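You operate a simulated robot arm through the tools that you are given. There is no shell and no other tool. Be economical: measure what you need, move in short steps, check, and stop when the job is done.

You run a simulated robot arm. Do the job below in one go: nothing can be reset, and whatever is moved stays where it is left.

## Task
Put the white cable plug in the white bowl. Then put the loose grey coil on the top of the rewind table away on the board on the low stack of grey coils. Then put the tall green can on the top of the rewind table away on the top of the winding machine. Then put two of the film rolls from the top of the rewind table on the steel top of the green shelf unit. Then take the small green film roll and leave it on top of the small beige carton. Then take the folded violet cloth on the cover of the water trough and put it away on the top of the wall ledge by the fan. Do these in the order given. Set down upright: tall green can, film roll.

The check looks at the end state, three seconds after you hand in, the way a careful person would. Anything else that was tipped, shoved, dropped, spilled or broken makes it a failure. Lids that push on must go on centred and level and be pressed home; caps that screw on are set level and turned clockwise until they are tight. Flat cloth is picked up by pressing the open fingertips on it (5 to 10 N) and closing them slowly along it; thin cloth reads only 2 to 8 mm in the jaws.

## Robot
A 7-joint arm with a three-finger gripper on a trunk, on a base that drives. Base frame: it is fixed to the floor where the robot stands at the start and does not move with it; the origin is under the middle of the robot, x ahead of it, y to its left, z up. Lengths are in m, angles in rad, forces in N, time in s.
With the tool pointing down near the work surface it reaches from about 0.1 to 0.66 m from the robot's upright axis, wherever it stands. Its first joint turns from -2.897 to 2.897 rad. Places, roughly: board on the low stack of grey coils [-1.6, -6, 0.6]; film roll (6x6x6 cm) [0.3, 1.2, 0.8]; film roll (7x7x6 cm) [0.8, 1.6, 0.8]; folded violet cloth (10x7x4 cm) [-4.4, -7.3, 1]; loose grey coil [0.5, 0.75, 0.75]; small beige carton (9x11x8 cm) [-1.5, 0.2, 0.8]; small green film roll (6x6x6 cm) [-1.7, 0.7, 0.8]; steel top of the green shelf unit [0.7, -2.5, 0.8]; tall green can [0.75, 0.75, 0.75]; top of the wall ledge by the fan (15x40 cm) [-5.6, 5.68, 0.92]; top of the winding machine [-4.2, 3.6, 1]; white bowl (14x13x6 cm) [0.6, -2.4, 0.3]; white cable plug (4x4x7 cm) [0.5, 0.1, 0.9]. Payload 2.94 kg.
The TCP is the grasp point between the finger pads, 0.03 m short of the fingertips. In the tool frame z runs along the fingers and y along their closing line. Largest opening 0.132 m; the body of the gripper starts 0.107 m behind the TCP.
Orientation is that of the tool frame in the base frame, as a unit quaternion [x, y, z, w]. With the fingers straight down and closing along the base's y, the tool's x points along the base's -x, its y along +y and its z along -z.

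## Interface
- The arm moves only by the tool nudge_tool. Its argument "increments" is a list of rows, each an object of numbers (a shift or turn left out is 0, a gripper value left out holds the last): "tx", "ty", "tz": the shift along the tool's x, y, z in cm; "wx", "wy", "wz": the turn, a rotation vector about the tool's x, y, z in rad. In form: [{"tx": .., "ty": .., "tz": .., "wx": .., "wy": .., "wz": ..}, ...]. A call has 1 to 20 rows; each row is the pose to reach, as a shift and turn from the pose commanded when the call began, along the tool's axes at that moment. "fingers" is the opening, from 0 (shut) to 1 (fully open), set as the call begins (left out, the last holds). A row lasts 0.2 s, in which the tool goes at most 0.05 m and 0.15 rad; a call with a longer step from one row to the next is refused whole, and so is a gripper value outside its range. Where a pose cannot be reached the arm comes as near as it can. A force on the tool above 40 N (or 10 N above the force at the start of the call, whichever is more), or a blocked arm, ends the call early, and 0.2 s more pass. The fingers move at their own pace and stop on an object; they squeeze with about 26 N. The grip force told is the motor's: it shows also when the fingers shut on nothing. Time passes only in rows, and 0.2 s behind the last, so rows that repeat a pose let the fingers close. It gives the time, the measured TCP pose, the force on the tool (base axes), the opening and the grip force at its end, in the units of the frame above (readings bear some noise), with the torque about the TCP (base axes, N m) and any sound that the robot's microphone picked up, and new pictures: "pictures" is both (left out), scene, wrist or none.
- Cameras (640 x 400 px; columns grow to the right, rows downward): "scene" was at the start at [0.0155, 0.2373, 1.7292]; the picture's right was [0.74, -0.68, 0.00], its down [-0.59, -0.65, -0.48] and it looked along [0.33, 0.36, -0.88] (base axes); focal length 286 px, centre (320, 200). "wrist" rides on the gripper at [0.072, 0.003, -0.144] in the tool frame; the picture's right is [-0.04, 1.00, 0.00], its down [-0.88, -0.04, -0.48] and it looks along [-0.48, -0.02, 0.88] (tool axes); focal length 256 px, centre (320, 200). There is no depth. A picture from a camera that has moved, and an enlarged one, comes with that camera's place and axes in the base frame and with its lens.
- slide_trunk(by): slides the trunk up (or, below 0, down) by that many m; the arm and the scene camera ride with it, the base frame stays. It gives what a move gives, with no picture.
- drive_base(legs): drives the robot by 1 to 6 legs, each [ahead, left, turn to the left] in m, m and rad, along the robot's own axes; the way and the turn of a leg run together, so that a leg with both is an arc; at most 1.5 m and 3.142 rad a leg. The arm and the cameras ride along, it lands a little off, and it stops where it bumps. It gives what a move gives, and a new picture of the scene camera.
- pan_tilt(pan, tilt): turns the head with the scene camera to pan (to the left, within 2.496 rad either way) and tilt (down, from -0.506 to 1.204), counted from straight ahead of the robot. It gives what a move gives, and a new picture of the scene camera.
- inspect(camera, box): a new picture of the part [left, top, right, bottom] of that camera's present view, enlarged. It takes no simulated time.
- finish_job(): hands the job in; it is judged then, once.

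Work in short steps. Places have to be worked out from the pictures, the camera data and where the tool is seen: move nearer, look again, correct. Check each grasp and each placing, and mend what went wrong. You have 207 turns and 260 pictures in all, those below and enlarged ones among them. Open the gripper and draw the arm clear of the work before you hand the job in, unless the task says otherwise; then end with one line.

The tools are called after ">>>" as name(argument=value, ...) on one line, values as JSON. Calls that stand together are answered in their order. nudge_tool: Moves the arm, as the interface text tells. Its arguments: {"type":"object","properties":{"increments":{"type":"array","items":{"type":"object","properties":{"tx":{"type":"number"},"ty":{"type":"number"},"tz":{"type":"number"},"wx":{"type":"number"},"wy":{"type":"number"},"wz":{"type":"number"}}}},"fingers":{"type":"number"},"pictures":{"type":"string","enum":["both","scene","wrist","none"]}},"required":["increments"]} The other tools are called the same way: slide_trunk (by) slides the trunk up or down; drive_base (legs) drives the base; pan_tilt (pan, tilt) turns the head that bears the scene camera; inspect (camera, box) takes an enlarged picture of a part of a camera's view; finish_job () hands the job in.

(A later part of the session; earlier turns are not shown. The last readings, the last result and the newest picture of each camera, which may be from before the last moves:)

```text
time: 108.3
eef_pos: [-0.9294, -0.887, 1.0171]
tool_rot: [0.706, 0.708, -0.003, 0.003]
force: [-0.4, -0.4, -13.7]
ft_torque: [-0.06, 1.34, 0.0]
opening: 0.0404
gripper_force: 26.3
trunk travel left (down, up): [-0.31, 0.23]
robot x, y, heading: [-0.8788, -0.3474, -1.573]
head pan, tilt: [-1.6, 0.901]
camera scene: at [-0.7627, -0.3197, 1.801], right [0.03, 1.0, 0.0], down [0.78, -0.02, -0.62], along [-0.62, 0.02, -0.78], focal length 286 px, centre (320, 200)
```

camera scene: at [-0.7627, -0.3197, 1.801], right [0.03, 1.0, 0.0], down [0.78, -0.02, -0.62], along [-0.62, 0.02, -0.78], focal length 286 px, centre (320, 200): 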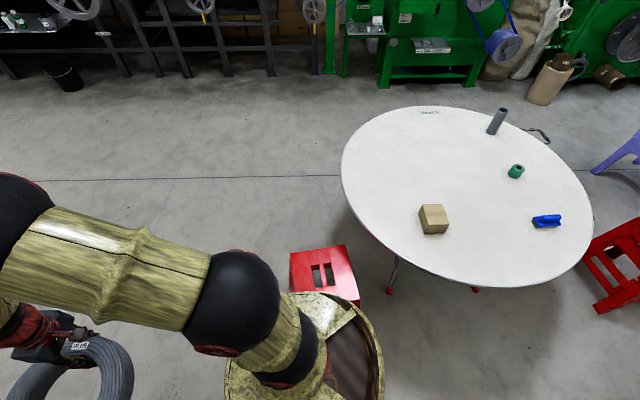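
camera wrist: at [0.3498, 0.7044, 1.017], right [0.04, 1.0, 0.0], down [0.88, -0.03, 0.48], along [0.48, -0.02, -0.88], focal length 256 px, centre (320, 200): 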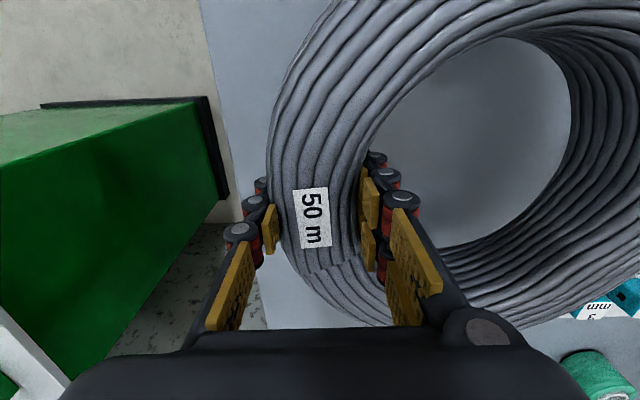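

I bumped lightly against a red stool on the right. I move left away from it, then forward.

>>> drive_base(legs=[[0, 0.25, 0], [1.3, 0, 0], [1.3, -0.5, 0], [1.3, -0.3, 0]])

>>> pan_tilt(pan=-0.1, tilt=0.7)

```text
time: 129.0
eef_pos: [-1.4447, -4.7926, 1.0159]
tool_rot: [0.701, 0.713, -0.002, 0.002]
force: [-0.7, 0.0, -14.1]
ft_torque: [-0.07, 1.33, -0.02]
opening: 0.0405
gripper_force: 25.9
trunk travel left (down, up): [-0.31, 0.23]
robot x, y, heading: [-1.4075, -4.2532, -1.558]
head pan, tilt: [-1.6, 0.901]
camera scene: at [-1.2874, -4.2225, 1.801], right [0.01, 1.0, 0.0], down [0.78, -0.01, -0.62], along [-0.62, 0.01, -0.78], focal length 286 px, centre (320, 200)
```

scene: 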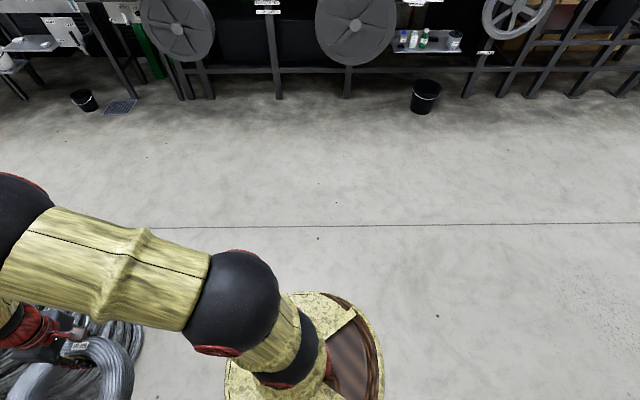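

```text
time: 130.6
eef_pos: [-1.4443, -4.7918, 1.017]
tool_rot: [0.702, 0.712, -0.002, 0.002]
force: [-0.7, 0.5, -13.1]
ft_torque: [-0.06, 1.33, 0.02]
opening: 0.0404
gripper_force: 26.5
trunk travel left (down, up): [-0.31, 0.23]
robot x, y, heading: [-1.4016, -4.2524, -1.554]
head pan, tilt: [-0.099, 0.7]
camera scene: at [-1.2191, -4.308, 1.817], right [-1.0, 0.09, 0.0], down [0.05, 0.64, -0.76], along [-0.07, -0.76, -0.64], focal length 286 px, centre (320, 200)
```

scene: 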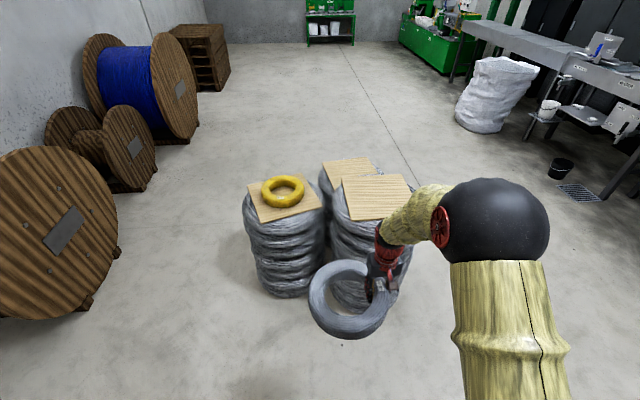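

Three stacks appear; I zoom to see which is low.

>>> inspect(camera="scene", box=[220, 130, 440, 310])

```text
2.22 times, centred on (330, 220) of scene
camera zoom: at [-1.2191, -4.308, 1.817], right [-1.0, 0.09, 0.0], down [0.05, 0.64, -0.76], along [-0.07, -0.76, -0.64], focal length 636 px, centre (298, 156)
```

zoom: 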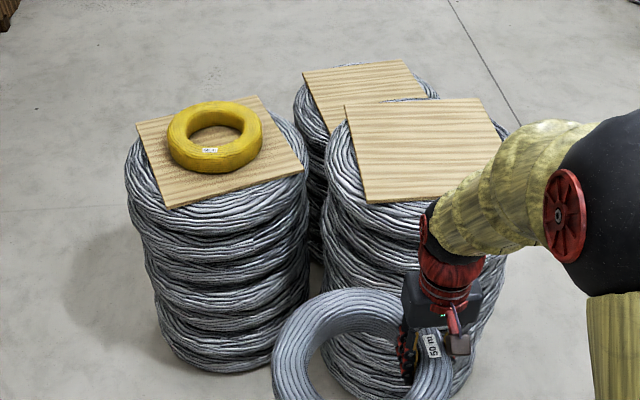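

The low stack is the rear one at ≈(-1.6, -6.0). I'll approach it from its -x side, facing +x, passing clear of the tall stacks.

>>> drive_base(legs=[[0, -0.85, 0], [1.4, 0, 0], [0.38, 0, 0], [0, 0, 1.571]])

>>> pan_tilt(pan=0.0, tilt=0.85)

```text
time: 147.5
eef_pos: [-1.6904, -6.087, 1.0161]
tool_rot: [-0.005, 1.0, 0.0, 0.003]
force: [-0.8, -1.1, -14.0]
ft_torque: [-1.29, -0.09, -0.04]
opening: 0.0403
gripper_force: 26.5
trunk travel left (down, up): [-0.31, 0.23]
robot x, y, heading: [-2.2323, -6.0434, 0.007]
head pan, tilt: [-0.099, 0.7]
camera scene: at [-2.1735, -5.861, 1.817], right [-0.09, -1.0, 0.0], down [-0.64, 0.06, -0.76], along [0.76, -0.07, -0.64], focal length 286 px, centre (320, 200)
```

scene: 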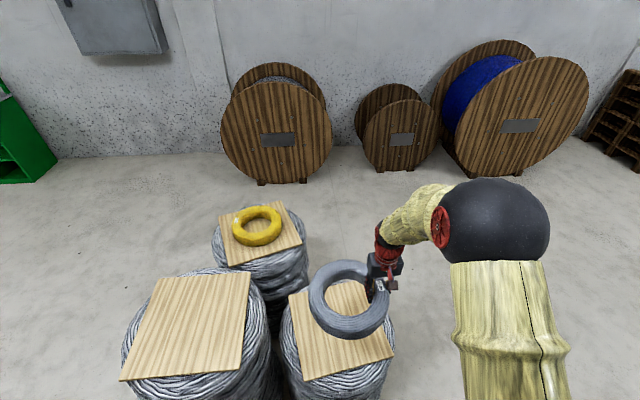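

```text
time: 148.2
eef_pos: [-1.6907, -6.0886, 1.0163]
tool_rot: [-0.005, 1.0, 0.0, 0.003]
force: [-0.5, 0.4, -13.6]
ft_torque: [-1.29, -0.03, -0.02]
opening: 0.0401
gripper_force: 25.9
trunk travel left (down, up): [-0.31, 0.23]
robot x, y, heading: [-2.2277, -6.0412, 0.012]
head pan, tilt: [0.0, 0.85]
camera scene: at [-2.1799, -5.8528, 1.8048], right [0.01, -1.0, 0.0], down [-0.75, -0.01, -0.66], along [0.66, 0.01, -0.75], focal length 286 px, centre (320, 200)
```

scene: 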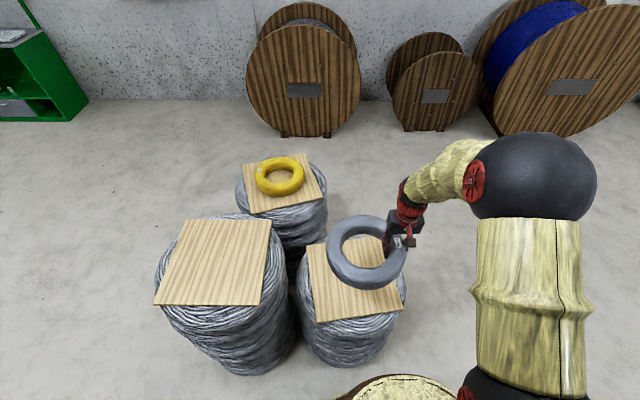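

I shift the coil over the board and lower the trunk by 0.2 m.

>>> nudge_tool(increments=[{"tx": -3}, {"tx": -6}, {"tx": -9}, {"tx": -9}], pictures="none")

>>> slide_trunk(by=-0.2)

>>> inspect(camera="scene", box=[240, 180, 460, 360])

>>> inspect(camera="wrist", box=[0, 0, 640, 400])

```text
time: 149.2
eef_pos: [-1.6004, -6.0867, 1.0173]
tool_rot: [-0.005, 1.0, -0.001, 0.002]
force: [-0.3, -0.4, -14.7]
ft_torque: [-1.33, -0.06, -0.01]
opening: 0.04
gripper_force: 26.2
trunk travel left (down, up): [-0.31, 0.23]
robot x, y, heading: [-2.2312, -6.0414, 0.014]
head pan, tilt: [0.0, 0.85]
```

```text
time: 151.4
eef_pos: [-1.6021, -6.0861, 0.8174]
tool_rot: [-0.006, 1.0, 0.0, 0.003]
force: [0.4, -0.7, -13.9]
ft_torque: [-1.3, -0.09, 0.03]
opening: 0.0401
gripper_force: 26.8
trunk travel left (down, up): [-0.11, 0.43]
robot x, y, heading: [-2.2284, -6.0418, 0.012]
head pan, tilt: [0.0, 0.85]
```

```text
2.22 times, centred on (350, 270) of scene
camera zoom: at [-2.18, -5.8528, 1.6049], right [0.01, -1.0, 0.0], down [-0.75, -0.01, -0.66], along [0.66, 0.01, -0.75], focal length 636 px, centre (253, 44)
```

zoom: 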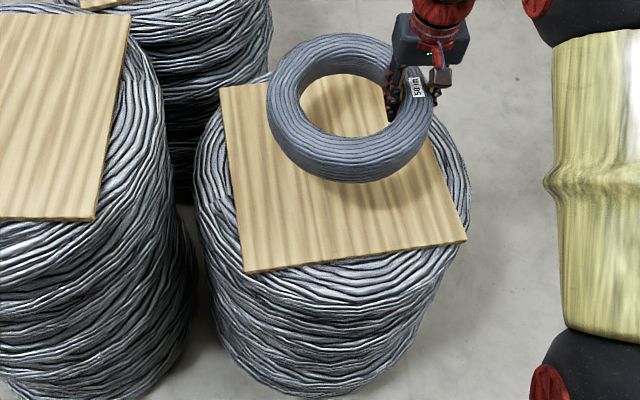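

```text
1.00 times, centred on (320, 200) of wrist (not enlarged: the box is as wide or as high as the picture)
camera zoom: at [-1.6747, -6.0848, 0.9602], right [0.03, 1.0, 0.0], down [0.88, -0.03, 0.48], along [0.48, -0.02, -0.88], focal length 256 px, centre (320, 200)
```

zoom: 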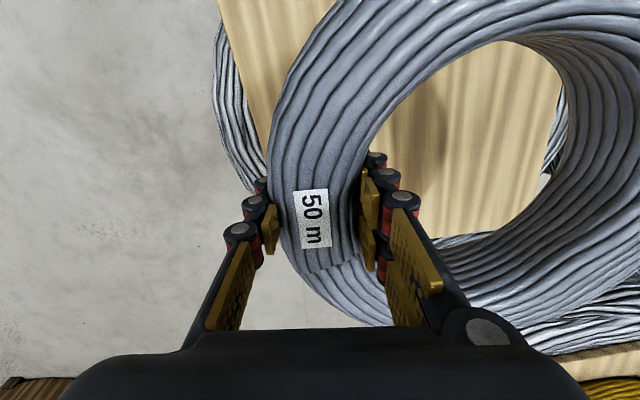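

The coil is centred over the board. I lower it in small steps until it rests.

>>> nudge_tool(increments=[{"tz": 2}, {"tz": 4}, {"tz": 6}, {"tz": 8}, {"tz": 9}, {"tz": 10}, {"tz": 11}, {"tz": 12}], pictures="none")

>>> inspect(camera="scene", box=[240, 180, 460, 360])

```text
time: 153.2
eef_pos: [-1.6011, -6.0877, 0.6973]
tool_rot: [-0.005, 1.0, -0.001, 0.003]
force: [-0.2, 1.1, -13.6]
ft_torque: [-1.31, -0.07, -0.01]
opening: 0.0402
gripper_force: 25.7
trunk travel left (down, up): [-0.11, 0.43]
robot x, y, heading: [-2.2298, -6.0423, 0.013]
head pan, tilt: [0.0, 0.85]
```

```text
2.22 times, centred on (350, 270) of scene
camera zoom: at [-2.1799, -5.8528, 1.6048], right [0.01, -1.0, 0.0], down [-0.75, -0.01, -0.66], along [0.66, 0.01, -0.75], focal length 636 px, centre (253, 44)
```

zoom: 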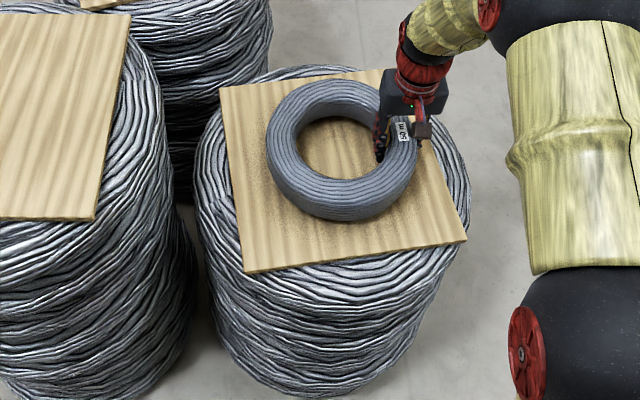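

The coil is close to the board. I continue in 7 mm steps.

>>> nudge_tool(increments=[{"tz": 0.7}, {"tz": 1.4}, {"tz": 2.1}, {"tz": 2.8}], pictures="none")

>>> inspect(camera="scene", box=[280, 200, 440, 300])

```text
time: 154.2
eef_pos: [-1.5994, -6.0877, 0.6734]
tool_rot: [-0.006, 1.0, -0.001, 0.006]
force: [-6.4, -2.3, 16.8]
ft_torque: [-0.22, 0.11, 0.66]
opening: 0.0404
gripper_force: 25.9
trunk travel left (down, up): [-0.11, 0.43]
robot x, y, heading: [-2.2277, -6.0411, 0.011]
head pan, tilt: [0.0, 0.85]
```

```text
4.00 times, centred on (360, 250) of scene
camera zoom: at [-2.1826, -5.8528, 1.6053], right [0.01, -1.0, 0.0], down [-0.75, -0.01, -0.66], along [0.66, 0.01, -0.75], focal length 1144 px, centre (160, 0)
```

zoom: 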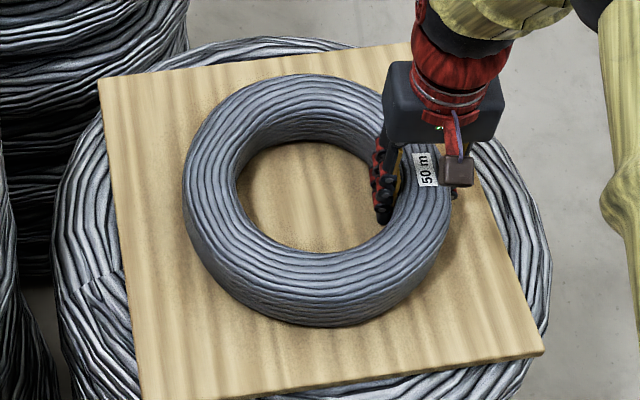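

It rests on the board. I ease up 3 mm and open.

>>> nudge_tool(increments=[{"tz": -0.4}, {"tz": -0.4}], pictures="none")

>>> nudge_tool(increments=[{}, {}, {}, {}, {}], fingers=0.75, pictures="wrist")

```text
time: 154.8
eef_pos: [-1.601, -6.0873, 0.6725]
tool_rot: [-0.005, 1.0, 0.0, 0.003]
force: [3.1, 1.5, -5.7]
ft_torque: [0.08, -0.82, -0.43]
opening: 0.0402
gripper_force: 25.7
trunk travel left (down, up): [-0.11, 0.43]
robot x, y, heading: [-2.2277, -6.0412, 0.008]
head pan, tilt: [0.0, 0.85]
```

```text
time: 156.0
eef_pos: [-1.6009, -6.0884, 0.6724]
tool_rot: [-0.005, 1.0, 0.0, 0.004]
force: [0.2, 0.1, -0.1]
ft_torque: [0.02, 0.02, 0.04]
opening: 0.0987
gripper_force: 0.0
trunk travel left (down, up): [-0.11, 0.43]
robot x, y, heading: [-2.2302, -6.043, 0.01]
head pan, tilt: [0.0, 0.85]
camera wrist: at [-1.6746, -6.0851, 0.8163], right [0.03, 1.0, 0.0], down [0.88, -0.03, 0.48], along [0.48, -0.02, -0.88], focal length 256 px, centre (320, 200)
```

wrist: 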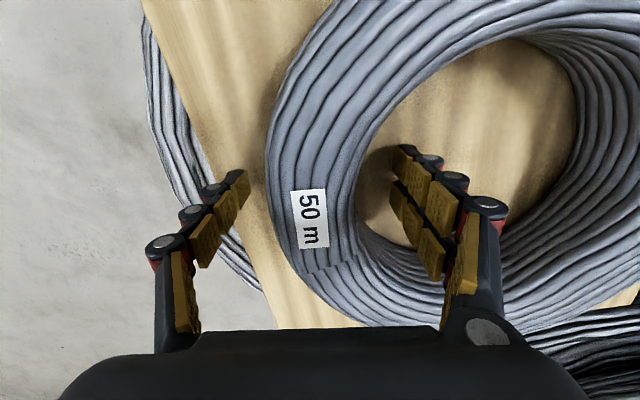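

Released with both fingers clear. I lift straight up and look.

>>> nudge_tool(increments=[{"tz": -3}, {"tz": -7}, {"tz": -11}, {"tz": -15}, {"tz": -19}, {"tz": -23}, {"tz": -27}, {"tz": -31}], pictures="none")

>>> slide_trunk(by=0.2)

>>> inspect(camera="scene", box=[240, 180, 460, 360])

```text
time: 157.8
eef_pos: [-1.6026, -6.0869, 0.9829]
tool_rot: [-0.005, 1.0, 0.0, 0.002]
force: [0.9, 0.7, 0.1]
ft_torque: [-0.01, 0.03, 0.04]
opening: 0.0995
gripper_force: 0.1
trunk travel left (down, up): [-0.11, 0.43]
robot x, y, heading: [-2.2262, -6.0428, 0.012]
head pan, tilt: [0.0, 0.85]
```

```text
time: 159.9
eef_pos: [-1.603, -6.0873, 1.1834]
tool_rot: [-0.005, 1.0, 0.0, 0.002]
force: [-0.7, 0.4, 0.4]
ft_torque: [0.05, 0.0, 0.01]
opening: 0.0991
gripper_force: 0.0
trunk travel left (down, up): [-0.31, 0.23]
robot x, y, heading: [-2.228, -6.0421, 0.014]
head pan, tilt: [0.0, 0.85]
```

```text
2.22 times, centred on (350, 270) of scene
camera zoom: at [-2.1808, -5.8528, 1.8047], right [0.01, -1.0, 0.0], down [-0.75, -0.01, -0.66], along [0.66, 0.01, -0.75], focal length 636 px, centre (253, 44)
```

zoom: 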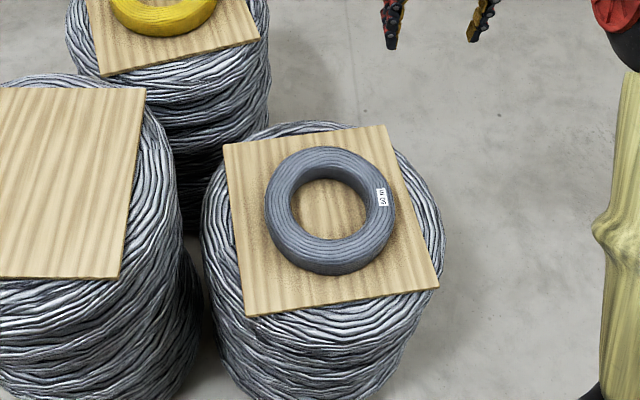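

Task 2 is done. Now I retract the arm and drive back to the rewind table for the green can.

>>> nudge_tool(increments=[{"tx": 5}, {"tx": 10}, {"tx": 15}, {"tx": 20}, {"tx": 25}], pictures="none")

>>> drive_base(legs=[[-0.2, 1.0, 0], [0, 0.7, 0], [1.0, 1.0, -0.01], [1.0, 1.0, 0], [0.05, 1.45, 0], [0, 1.45, 0]])

```text
time: 161.1
eef_pos: [-1.8548, -6.0896, 1.1819]
tool_rot: [-0.006, 1.0, 0.0, 0.005]
force: [-0.2, 0.3, -0.4]
ft_torque: [-0.01, -0.06, 0.01]
opening: 0.0993
gripper_force: 0.1
trunk travel left (down, up): [-0.31, 0.23]
robot x, y, heading: [-2.2316, -6.0407, 0.009]
head pan, tilt: [0.0, 0.85]
```

```text
time: 196.7
eef_pos: [-0.0113, 0.4945, 1.1814]
tool_rot: [-0.003, 1.0, 0.0, 0.004]
force: [-0.3, 0.0, -0.8]
ft_torque: [0.01, 0.03, -0.01]
opening: 0.0988
gripper_force: 0.1
trunk travel left (down, up): [-0.31, 0.23]
robot x, y, heading: [-0.3852, 0.5458, 0.003]
head pan, tilt: [0.0, 0.85]
camera scene: at [-0.3387, 0.7331, 1.8048], right [0.01, -1.0, 0.0], down [-0.75, 0.0, -0.66], along [0.66, 0.0, -0.75], focal length 286 px, centre (320, 200)
```

scene: 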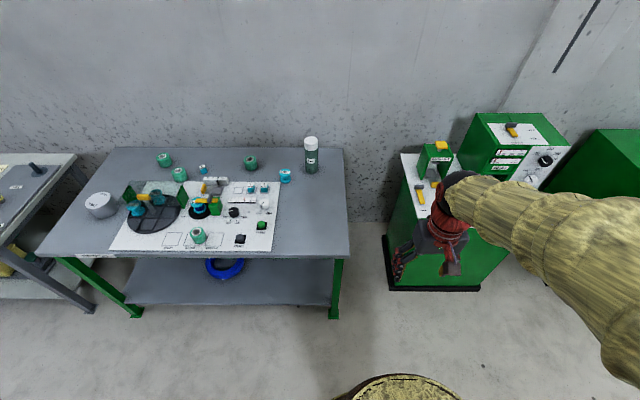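

I drive up to the table in front of the can.

>>> drive_base(legs=[[0, 0.17, 0], [0.31, 0, 0]])

>>> nudge_tool(increments=[{"tx": -4, "tz": 3, "wy": -0.1}, {"tx": -8, "tz": 6, "wy": -0.24}, {"tx": -12, "tz": 9, "wy": -0.38}, {"tx": -16, "tz": 12, "wy": -0.52}, {"tx": -20, "tz": 14, "wy": -0.66}, {"tx": -22, "tz": 15, "wy": -0.8}, {"tx": -22, "tz": 15, "wy": -0.94}, {"tx": -22, "tz": 15, "wy": -1.08}, {"tx": -22, "tz": 15, "wy": -1.08}])

```text
time: 199.9
eef_pos: [0.2966, 0.6668, 1.1812]
tool_rot: [-0.003, 1.0, 0.0, 0.002]
force: [-0.5, 0.8, 0.8]
ft_torque: [0.01, 0.01, 0.03]
opening: 0.0989
gripper_force: 0.1
trunk travel left (down, up): [-0.31, 0.23]
robot x, y, heading: [-0.0798, 0.7172, 0.003]
head pan, tilt: [0.0, 0.85]
camera scene: at [-0.0281, 0.9057, 1.8048], right [0.0, -1.0, 0.0], down [-0.75, 0.0, -0.66], along [0.66, 0.0, -0.75], focal length 286 px, centre (320, 200)
```

scene: 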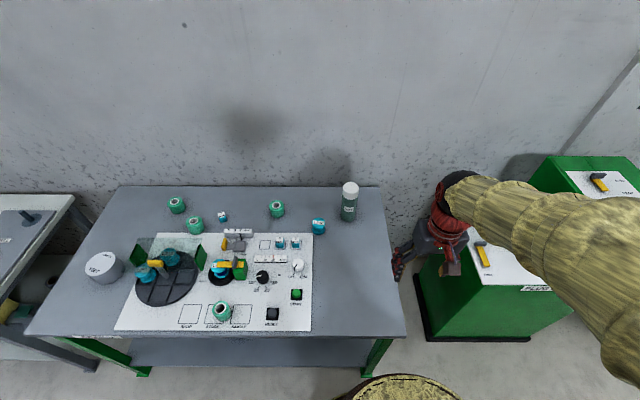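

```text
time: 201.9
eef_pos: [0.5179, 0.6662, 1.0316]
tool_rot: [-0.006, 0.856, 0.005, 0.516]
force: [0.4, -0.3, -0.8]
ft_torque: [0.01, 0.0, 0.03]
opening: 0.099
gripper_force: 0.0
out of reach, approached as far as the arm can: row 6, 7
trunk travel left (down, up): [-0.31, 0.23]
robot x, y, heading: [-0.0805, 0.7185, 0.005]
head pan, tilt: [0.0, 0.85]
camera scene: at [-0.0294, 0.9056, 1.8049], right [0.0, -1.0, 0.0], down [-0.75, 0.0, -0.66], along [0.66, 0.0, -0.75], focal length 286 px, centre (320, 200)
camera wrist: at [0.3557, 0.6673, 1.0354], right [0.0, 1.0, 0.04], down [-0.01, -0.04, 1.0], along [1.0, -0.01, 0.01], focal length 256 px, centre (320, 200)
```

scene: 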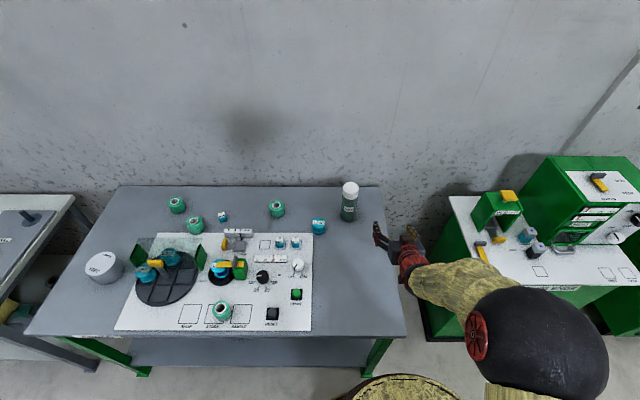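
wrist: 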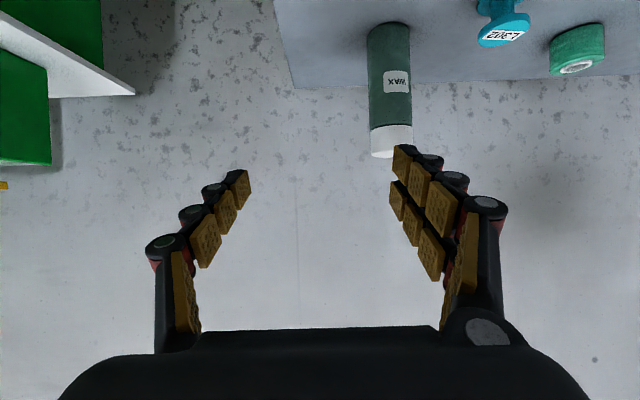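

The can axis is ≈(0.785, 0.778), top z≈0.96. I line up in front of it at z≈0.87.

>>> nudge_tool(increments=[{"tx": 1.8, "ty": 2.2, "tz": 3.3}, {"tx": 3.6, "ty": 4.4, "tz": 6.6}, {"tx": 5.4, "ty": 6.6, "tz": 9.9}, {"tx": 7.2, "ty": 8.8, "tz": 13.2}, {"tx": 9.4, "ty": 11.2, "tz": 16.5}, {"tx": 9.4, "ty": 11.2, "tz": 16.5}])

```text
time: 203.3
eef_pos: [0.6218, 0.6925, 0.8742]
tool_rot: [-0.037, 0.856, 0.029, 0.514]
force: [0.6, 0.2, 0.4]
ft_torque: [-0.01, 0.0, 0.01]
opening: 0.0992
gripper_force: 0.1
out of reach, approached as far as the arm can: row 1, 2, 3, 4, 5, 6
trunk travel left (down, up): [-0.31, 0.23]
robot x, y, heading: [-0.0809, 0.7174, 0.006]
head pan, tilt: [0.0, 0.85]
camera scene: at [-0.0285, 0.9058, 1.8049], right [0.0, -1.0, 0.0], down [-0.75, 0.0, -0.66], along [0.66, 0.0, -0.75], focal length 286 px, centre (320, 200)
camera wrist: at [0.4605, 0.6811, 0.8785], right [-0.07, 1.0, 0.05], down [0.0, -0.05, 1.0], along [1.0, 0.07, 0.01], focal length 256 px, centre (320, 200)
```

scene: 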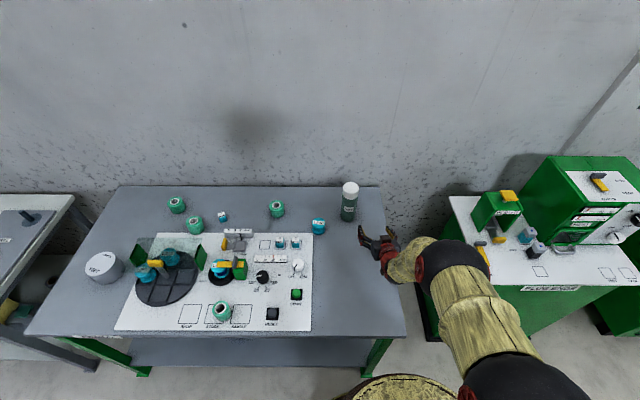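
wrist: 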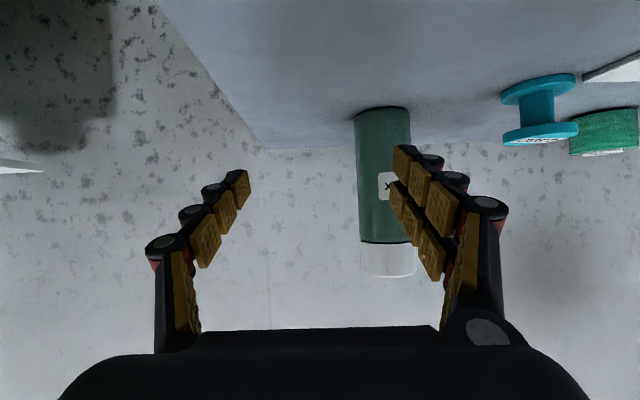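

The arm cannot shift left in this posture, so I shift the base left instead.

>>> drive_base(legs=[[0, 0.09, 0]])

>>> nudge_tool(increments=[{}, {}], pictures="wrist")

```text
time: 204.4
eef_pos: [0.6209, 0.7828, 0.876]
tool_rot: [-0.036, 0.857, 0.028, 0.514]
force: [0.6, 0.9, -0.2]
ft_torque: [-0.02, -0.02, -0.04]
opening: 0.0992
gripper_force: 0.0
trunk travel left (down, up): [-0.31, 0.23]
robot x, y, heading: [-0.0775, 0.8052, 0.002]
head pan, tilt: [0.0, 0.85]
camera scene: at [-0.0289, 0.9974, 1.8047], right [0.0, -1.0, 0.0], down [-0.75, 0.0, -0.66], along [0.66, 0.0, -0.75], focal length 286 px, centre (320, 200)
```

scene: 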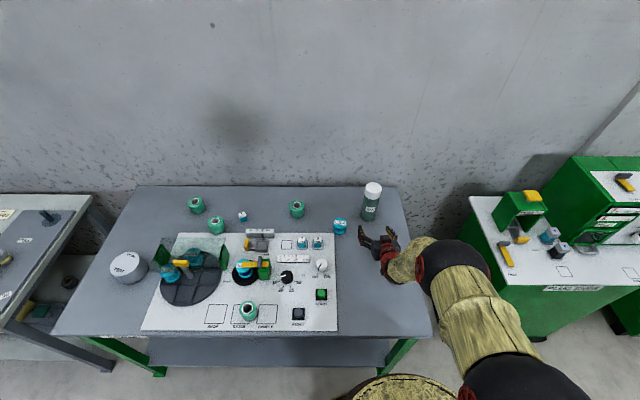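

```text
time: 205.0
eef_pos: [0.6203, 0.7842, 0.8748]
tool_rot: [-0.035, 0.857, 0.027, 0.513]
force: [0.1, -0.9, -0.5]
ft_torque: [0.01, 0.01, 0.0]
opening: 0.0987
gripper_force: 0.1
trunk travel left (down, up): [-0.31, 0.23]
robot x, y, heading: [-0.0757, 0.8028, 0.0]
head pan, tilt: [0.0, 0.85]
camera wrist: at [0.46, 0.7718, 0.8789], right [-0.07, 1.0, 0.05], down [0.0, -0.05, 1.0], along [1.0, 0.07, 0.01], focal length 256 px, centre (320, 200)
```

wrist: 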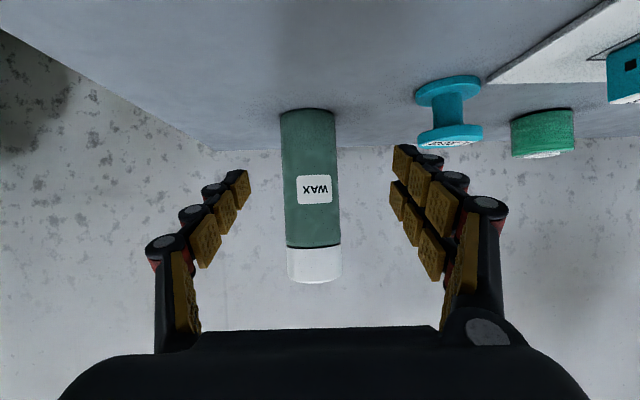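

The can is well lined up. I advance horizontally about 14 cm.

>>> nudge_tool(increments=[{"tx": -1.7, "ty": -0.5, "tz": 3.2}, {"tx": -3.4, "ty": -0.7, "tz": 6.4}, {"tx": -5.1, "ty": -0.7, "tz": 9.6}, {"tx": -6, "ty": -0.7, "tz": 11.3}, {"tx": -6, "ty": -0.7, "tz": 11.3}])

```text
time: 206.2
eef_pos: [0.7505, 0.7884, 0.8755]
tool_rot: [-0.036, 0.857, 0.029, 0.514]
force: [-0.1, -0.4, 1.0]
ft_torque: [-0.01, 0.01, -0.01]
opening: 0.0992
gripper_force: 0.1
trunk travel left (down, up): [-0.31, 0.23]
robot x, y, heading: [-0.0814, 0.8057, 0.002]
head pan, tilt: [0.0, 0.85]
camera scene: at [-0.029, 0.9964, 1.8048], right [0.0, -1.0, 0.0], down [-0.75, 0.0, -0.66], along [0.66, 0.0, -0.75], focal length 286 px, centre (320, 200)
camera wrist: at [0.5888, 0.7762, 0.8783], right [-0.07, 1.0, 0.05], down [0.0, -0.05, 1.0], along [1.0, 0.07, 0.01], focal length 256 px, centre (320, 200)
```

scene: 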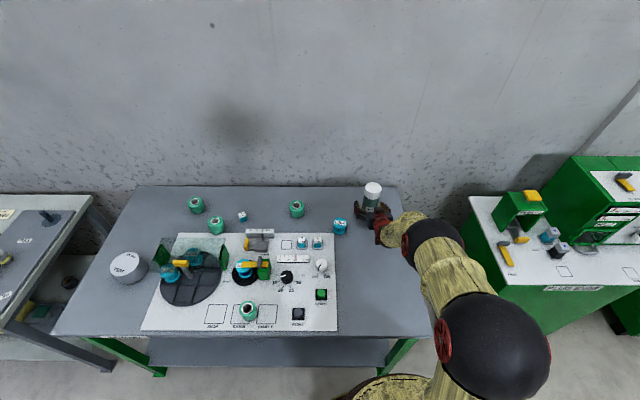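
wrist: 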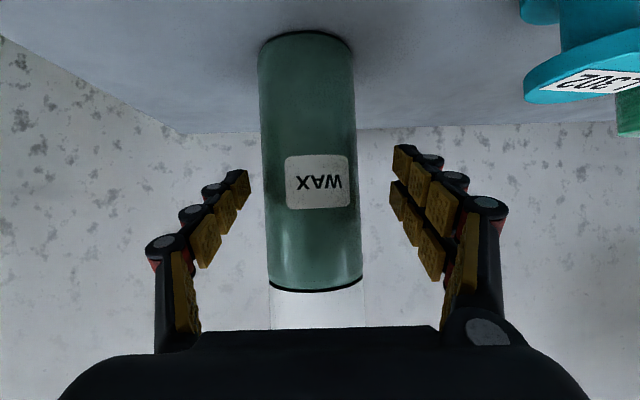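

The can axis is ≈(0.785, 0.782). I advance 3 cm more and close.

>>> nudge_tool(increments=[{"tx": -0.7, "ty": -0.3, "tz": 1.4}, {"tx": -1.5, "ty": -0.4, "tz": 2.9}, {"tx": -1.5, "ty": -0.4, "tz": 2.9}])

>>> inspect(camera="scene", box=[320, 160, 440, 260])

```text
time: 207.0
eef_pos: [0.7814, 0.787, 0.8741]
tool_rot: [-0.036, 0.857, 0.028, 0.513]
force: [-0.5, -0.1, 1.1]
ft_torque: [-0.03, 0.02, -0.01]
opening: 0.099
gripper_force: 0.0
trunk travel left (down, up): [-0.31, 0.23]
robot x, y, heading: [-0.0828, 0.8079, 0.003]
head pan, tilt: [0.0, 0.85]
camera scene: at [-0.0288, 0.9965, 1.8048], right [0.0, -1.0, 0.0], down [-0.75, 0.0, -0.66], along [0.66, 0.0, -0.75], focal length 286 px, centre (320, 200)
camera wrist: at [0.6212, 0.7756, 0.8773], right [-0.07, 1.0, 0.05], down [0.0, -0.05, 1.0], along [1.0, 0.07, 0.0], focal length 256 px, centre (320, 200)
```

scene: 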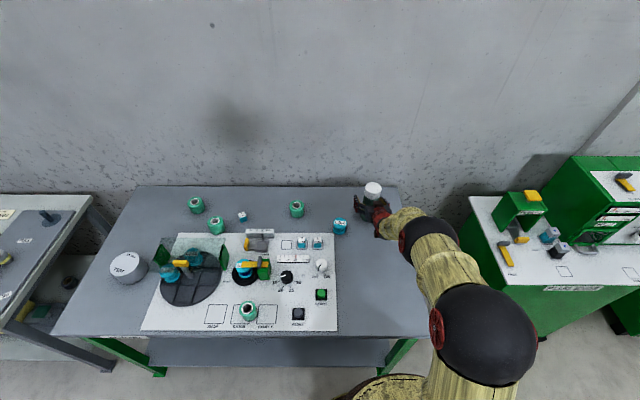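
wrist: 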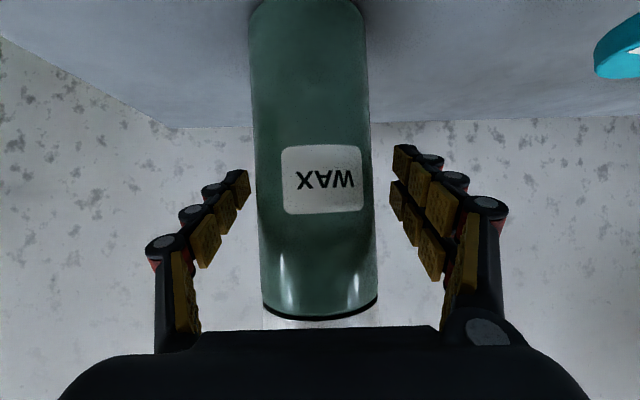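

```text
4.00 times, centred on (380, 210) of scene
camera zoom: at [-0.0288, 0.9965, 1.8048], right [0.0, -1.0, 0.0], down [-0.75, 0.0, -0.66], along [0.66, 0.0, -0.75], focal length 1144 px, centre (80, 160)
```

zoom: 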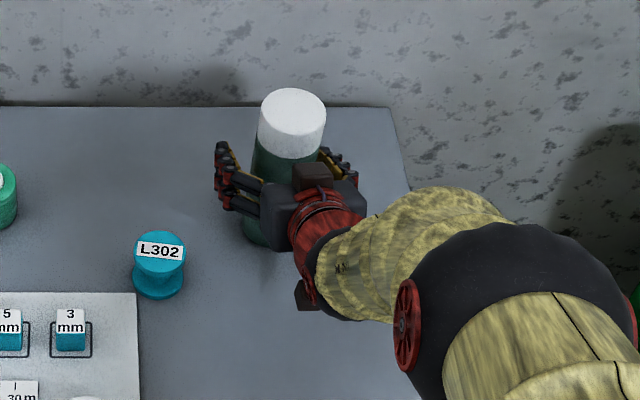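

The can stands between the pads; I close.

>>> nudge_tool(increments=[{}, {}, {}, {}, {}], fingers=0, pictures="wrist")

```text
time: 208.2
eef_pos: [0.7823, 0.7868, 0.8742]
tool_rot: [-0.036, 0.857, 0.029, 0.513]
force: [0.0, -1.4, 1.9]
ft_torque: [0.04, 0.05, 0.02]
opening: 0.0633
gripper_force: 26.2
trunk travel left (down, up): [-0.31, 0.23]
robot x, y, heading: [-0.0761, 0.8098, 0.006]
head pan, tilt: [0.0, 0.85]
camera wrist: at [0.6212, 0.7756, 0.8776], right [-0.07, 1.0, 0.05], down [0.0, -0.05, 1.0], along [1.0, 0.07, 0.01], focal length 256 px, centre (320, 200)
```

wrist: 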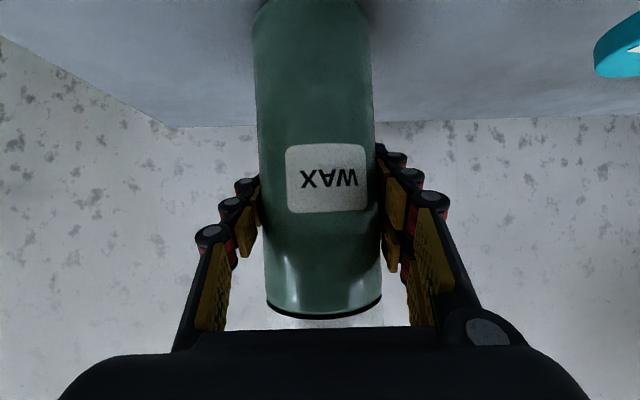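

Gripped. I lift with the trunk and back away.

>>> slide_trunk(by=0.2)

>>> drive_base(legs=[[-0.45, 0, 0]])

>>> pan_tilt(pan=2.2, tilt=0.45)

>>> inspect(camera="wrist", box=[0, 0, 640, 400])

```text
time: 210.4
eef_pos: [0.7825, 0.787, 1.0728]
tool_rot: [-0.036, 0.857, 0.029, 0.513]
force: [-0.2, 0.3, -4.9]
ft_torque: [-0.02, -0.07, 0.02]
opening: 0.0632
gripper_force: 25.8
trunk travel left (down, up): [-0.51, 0.03]
robot x, y, heading: [-0.0799, 0.8097, 0.002]
head pan, tilt: [0.0, 0.85]
```

```text
time: 213.1
eef_pos: [0.3313, 0.7866, 1.0729]
tool_rot: [-0.037, 0.857, 0.029, 0.513]
force: [-0.6, -0.3, -4.1]
ft_torque: [0.03, -0.05, -0.01]
opening: 0.0633
gripper_force: 25.5
trunk travel left (down, up): [-0.51, 0.03]
robot x, y, heading: [-0.5297, 0.8066, 0.005]
head pan, tilt: [0.0, 0.85]
camera scene: at [-0.4792, 0.9952, 2.0048], right [0.0, -1.0, 0.0], down [-0.75, 0.0, -0.66], along [0.66, 0.0, -0.75], focal length 286 px, centre (320, 200)
```

scene: 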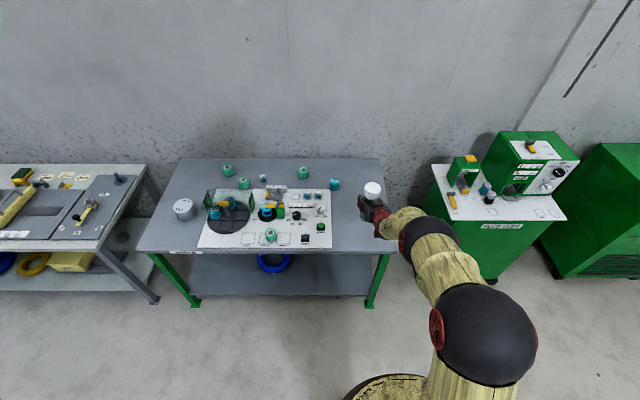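

```text
time: 215.2
eef_pos: [0.333, 0.7864, 1.0713]
tool_rot: [-0.036, 0.857, 0.029, 0.514]
force: [-0.6, -0.4, -5.4]
ft_torque: [0.01, -0.05, 0.01]
opening: 0.0635
gripper_force: 25.6
trunk travel left (down, up): [-0.51, 0.03]
robot x, y, heading: [-0.5267, 0.8092, 0.005]
head pan, tilt: [2.201, 0.45]
camera scene: at [-0.6103, 1.069, 2.0393], right [0.81, 0.59, 0.0], down [0.26, -0.35, -0.9], along [-0.53, 0.73, -0.43], focal length 286 px, centre (320, 200)
```

scene: 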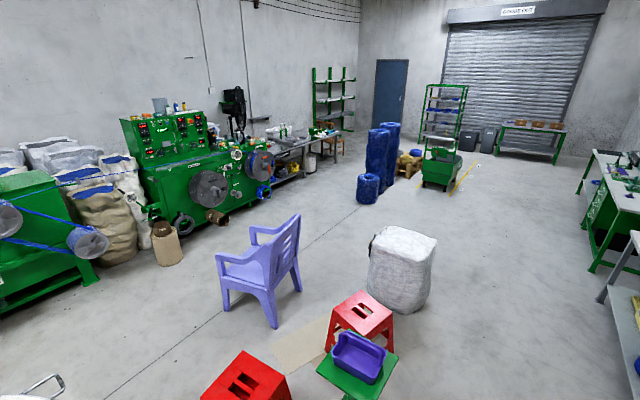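

```text
1.00 times, centred on (320, 200) of wrist (not enlarged: the box is as wide or as high as the picture)
camera zoom: at [0.1718, 0.7748, 1.077], right [-0.07, 1.0, 0.05], down [0.0, -0.05, 1.0], along [1.0, 0.07, 0.0], focal length 256 px, centre (320, 200)
```

zoom: 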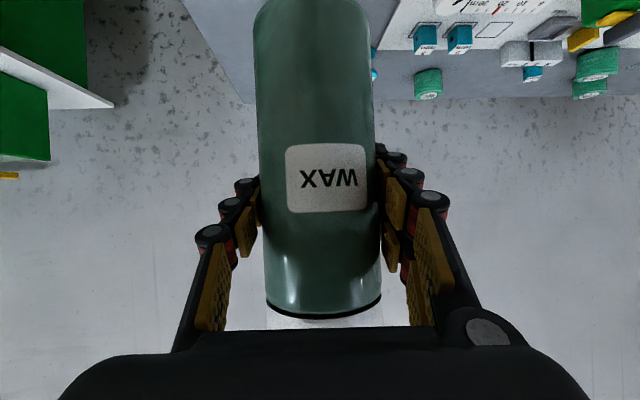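

I zoom on the winding machine.

>>> inspect(camera="scene", box=[110, 80, 300, 230])

```text
2.67 times, centred on (205, 155) of scene
camera zoom: at [-0.6103, 1.069, 2.0393], right [0.81, 0.59, 0.0], down [0.26, -0.35, -0.9], along [-0.53, 0.73, -0.43], focal length 763 px, centre (627, 320)
```

zoom: 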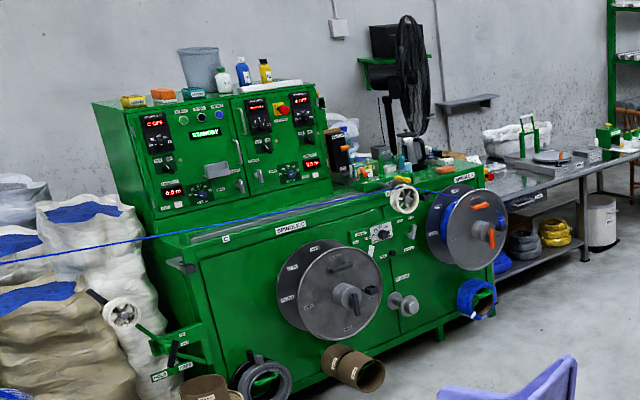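

The winding machine faces +x near x≈-4. I retract the can, then drive around the chair and bag: first along +y, then turn to face it.

>>> nudge_tool(increments=[{"tx": 2, "tz": -3.8}, {"tx": 4, "tz": -7.6}, {"tx": 6, "tz": -11.4}, {"tx": 8, "tz": -15.2}, {"tx": 10, "tz": -19}, {"tx": 10, "tz": -19}], pictures="none")

>>> pan_tilt(pan=0.0, tilt=0.6)

>>> drive_base(legs=[[0, 0, 1.571], [1.4, -0.15, 0], [1.4, 0, 0]])

```text
time: 216.6
eef_pos: [0.1198, 0.7666, 1.0758]
tool_rot: [-0.037, 0.858, 0.035, 0.512]
force: [0.0, -0.3, -4.1]
ft_torque: [0.01, -0.05, 0.02]
opening: 0.063
gripper_force: 26.4
trunk travel left (down, up): [-0.51, 0.03]
robot x, y, heading: [-0.5271, 0.8064, -0.001]
head pan, tilt: [2.201, 0.45]
```

```text
time: 218.6
eef_pos: [0.1189, 0.7655, 1.0758]
tool_rot: [-0.035, 0.857, 0.034, 0.512]
force: [0.2, -0.6, -4.7]
ft_torque: [0.0, -0.06, 0.0]
opening: 0.0632
gripper_force: 26.1
trunk travel left (down, up): [-0.51, 0.03]
robot x, y, heading: [-0.5267, 0.8071, 0.002]
head pan, tilt: [0.0, 0.6]
camera scene: at [-0.468, 0.9952, 2.0257], right [0.0, -1.0, 0.0], down [-0.57, 0.0, -0.82], along [0.82, 0.0, -0.57], focal length 286 px, centre (320, 200)
```

scene: 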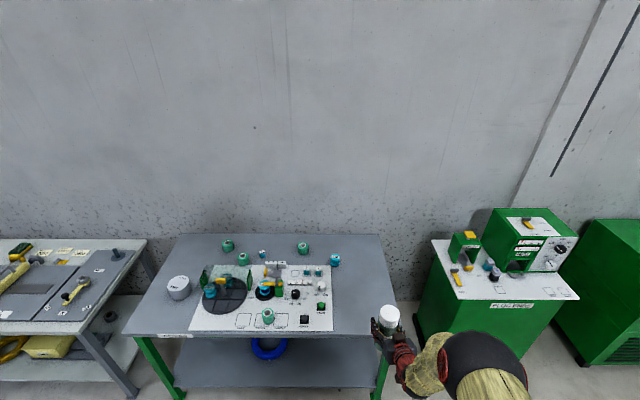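

```text
time: 236.0
eef_pos: [-0.3439, 4.233, 1.0753]
tool_rot: [0.628, -0.585, -0.384, -0.34]
force: [-1.1, 0.0, -4.5]
ft_torque: [0.06, -0.02, -0.02]
opening: 0.0634
gripper_force: 26.0
trunk travel left (down, up): [-0.51, 0.03]
robot x, y, heading: [-0.3938, 3.5842, 1.563]
head pan, tilt: [0.0, 0.6]
camera scene: at [-0.5791, 3.6458, 2.0257], right [1.0, -0.01, 0.0], down [0.0, -0.57, -0.82], along [0.01, 0.82, -0.57], focal length 286 px, centre (320, 200)
```

scene: 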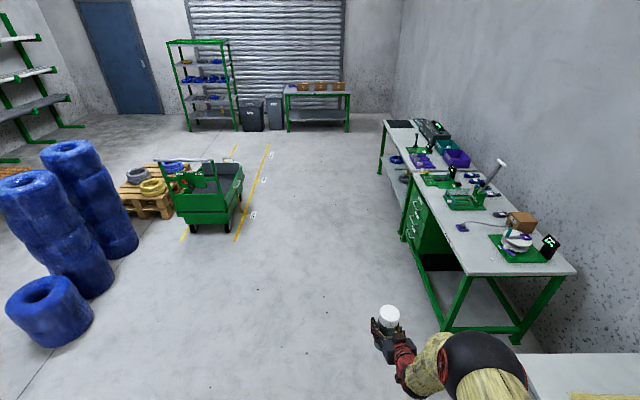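

I go to y≈3.9, turn to face -x and advance through the corridor between bag and blue rolls.

>>> drive_base(legs=[[0.33, 0, 0], [0, 0, 1.571], [1.3, 0, 0]])

```text
time: 248.0
eef_pos: [-2.3228, 3.9883, 1.0758]
tool_rot: [0.858, 0.025, -0.512, 0.028]
force: [0.3, 0.7, -4.9]
ft_torque: [-0.01, 0.05, 0.0]
opening: 0.0632
gripper_force: 26.0
trunk travel left (down, up): [-0.51, 0.03]
robot x, y, heading: [-1.6743, 3.934, 3.123]
head pan, tilt: [0.0, 0.6]
camera scene: at [-1.7389, 3.7418, 2.0257], right [0.02, 1.0, 0.0], down [0.57, -0.01, -0.82], along [-0.82, 0.02, -0.57], focal length 286 px, centre (320, 200)
```

scene: 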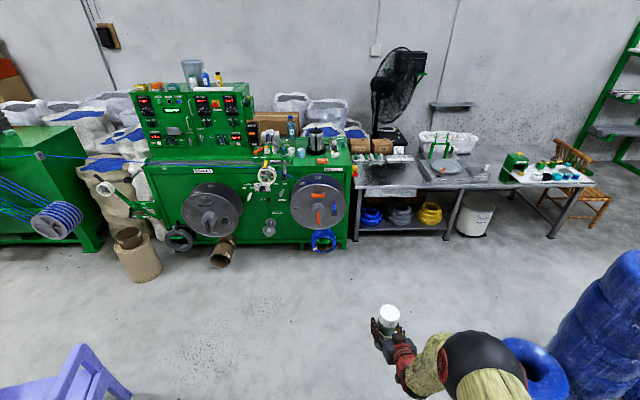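

>>> inspect(camera="scene", box=[130, 90, 370, 240])

```text
2.67 times, centred on (250, 165) of scene
camera zoom: at [-1.7389, 3.7418, 2.0257], right [0.02, 1.0, 0.0], down [0.57, -0.01, -0.82], along [-0.82, 0.02, -0.57], focal length 763 px, centre (507, 293)
```

zoom: 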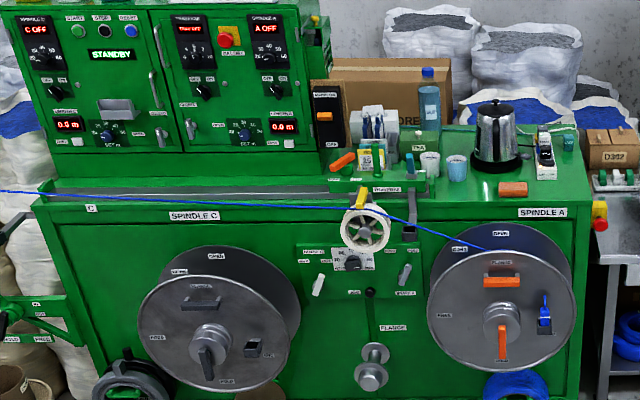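

There is a free spot on the deck near (-3.70, 3.65), in front of the jars and left of the orange item. I drive closer and look.

>>> drive_base(legs=[[0.6, 0.2, 0.018], [0.45, 0.12, 0]])

>>> inspect(camera="scene", box=[160, 80, 480, 280])

```text
time: 254.0
eef_pos: [-3.3808, 3.6752, 1.0755]
tool_rot: [0.858, 0.03, -0.511, 0.031]
force: [-0.7, -0.5, -4.7]
ft_torque: [0.0, 0.07, -0.02]
opening: 0.0633
gripper_force: 26.1
trunk travel left (down, up): [-0.51, 0.03]
robot x, y, heading: [-2.735, 3.6295, 3.132]
head pan, tilt: [0.0, 0.6]
camera scene: at [-2.7946, 3.4362, 2.0256], right [0.01, 1.0, 0.0], down [0.57, -0.01, -0.82], along [-0.82, 0.01, -0.57], focal length 286 px, centre (320, 200)
```

scene: 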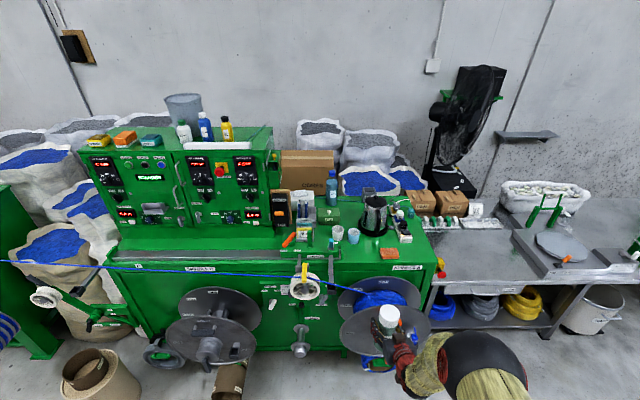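

```text
2.00 times, centred on (320, 180) of scene
camera zoom: at [-2.7946, 3.4362, 2.0256], right [0.01, 1.0, 0.0], down [0.57, -0.01, -0.82], along [-0.82, 0.01, -0.57], focal length 572 px, centre (320, 240)
```

zoom: 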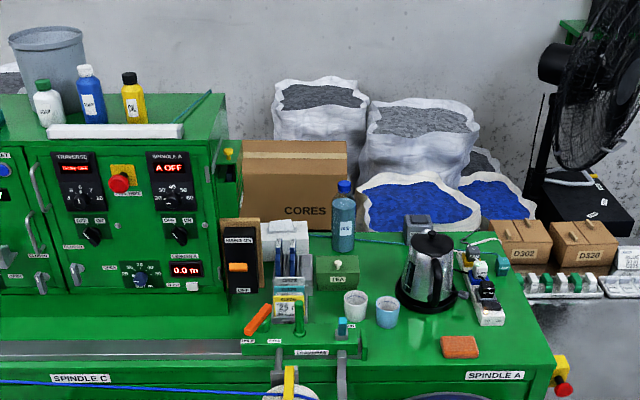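

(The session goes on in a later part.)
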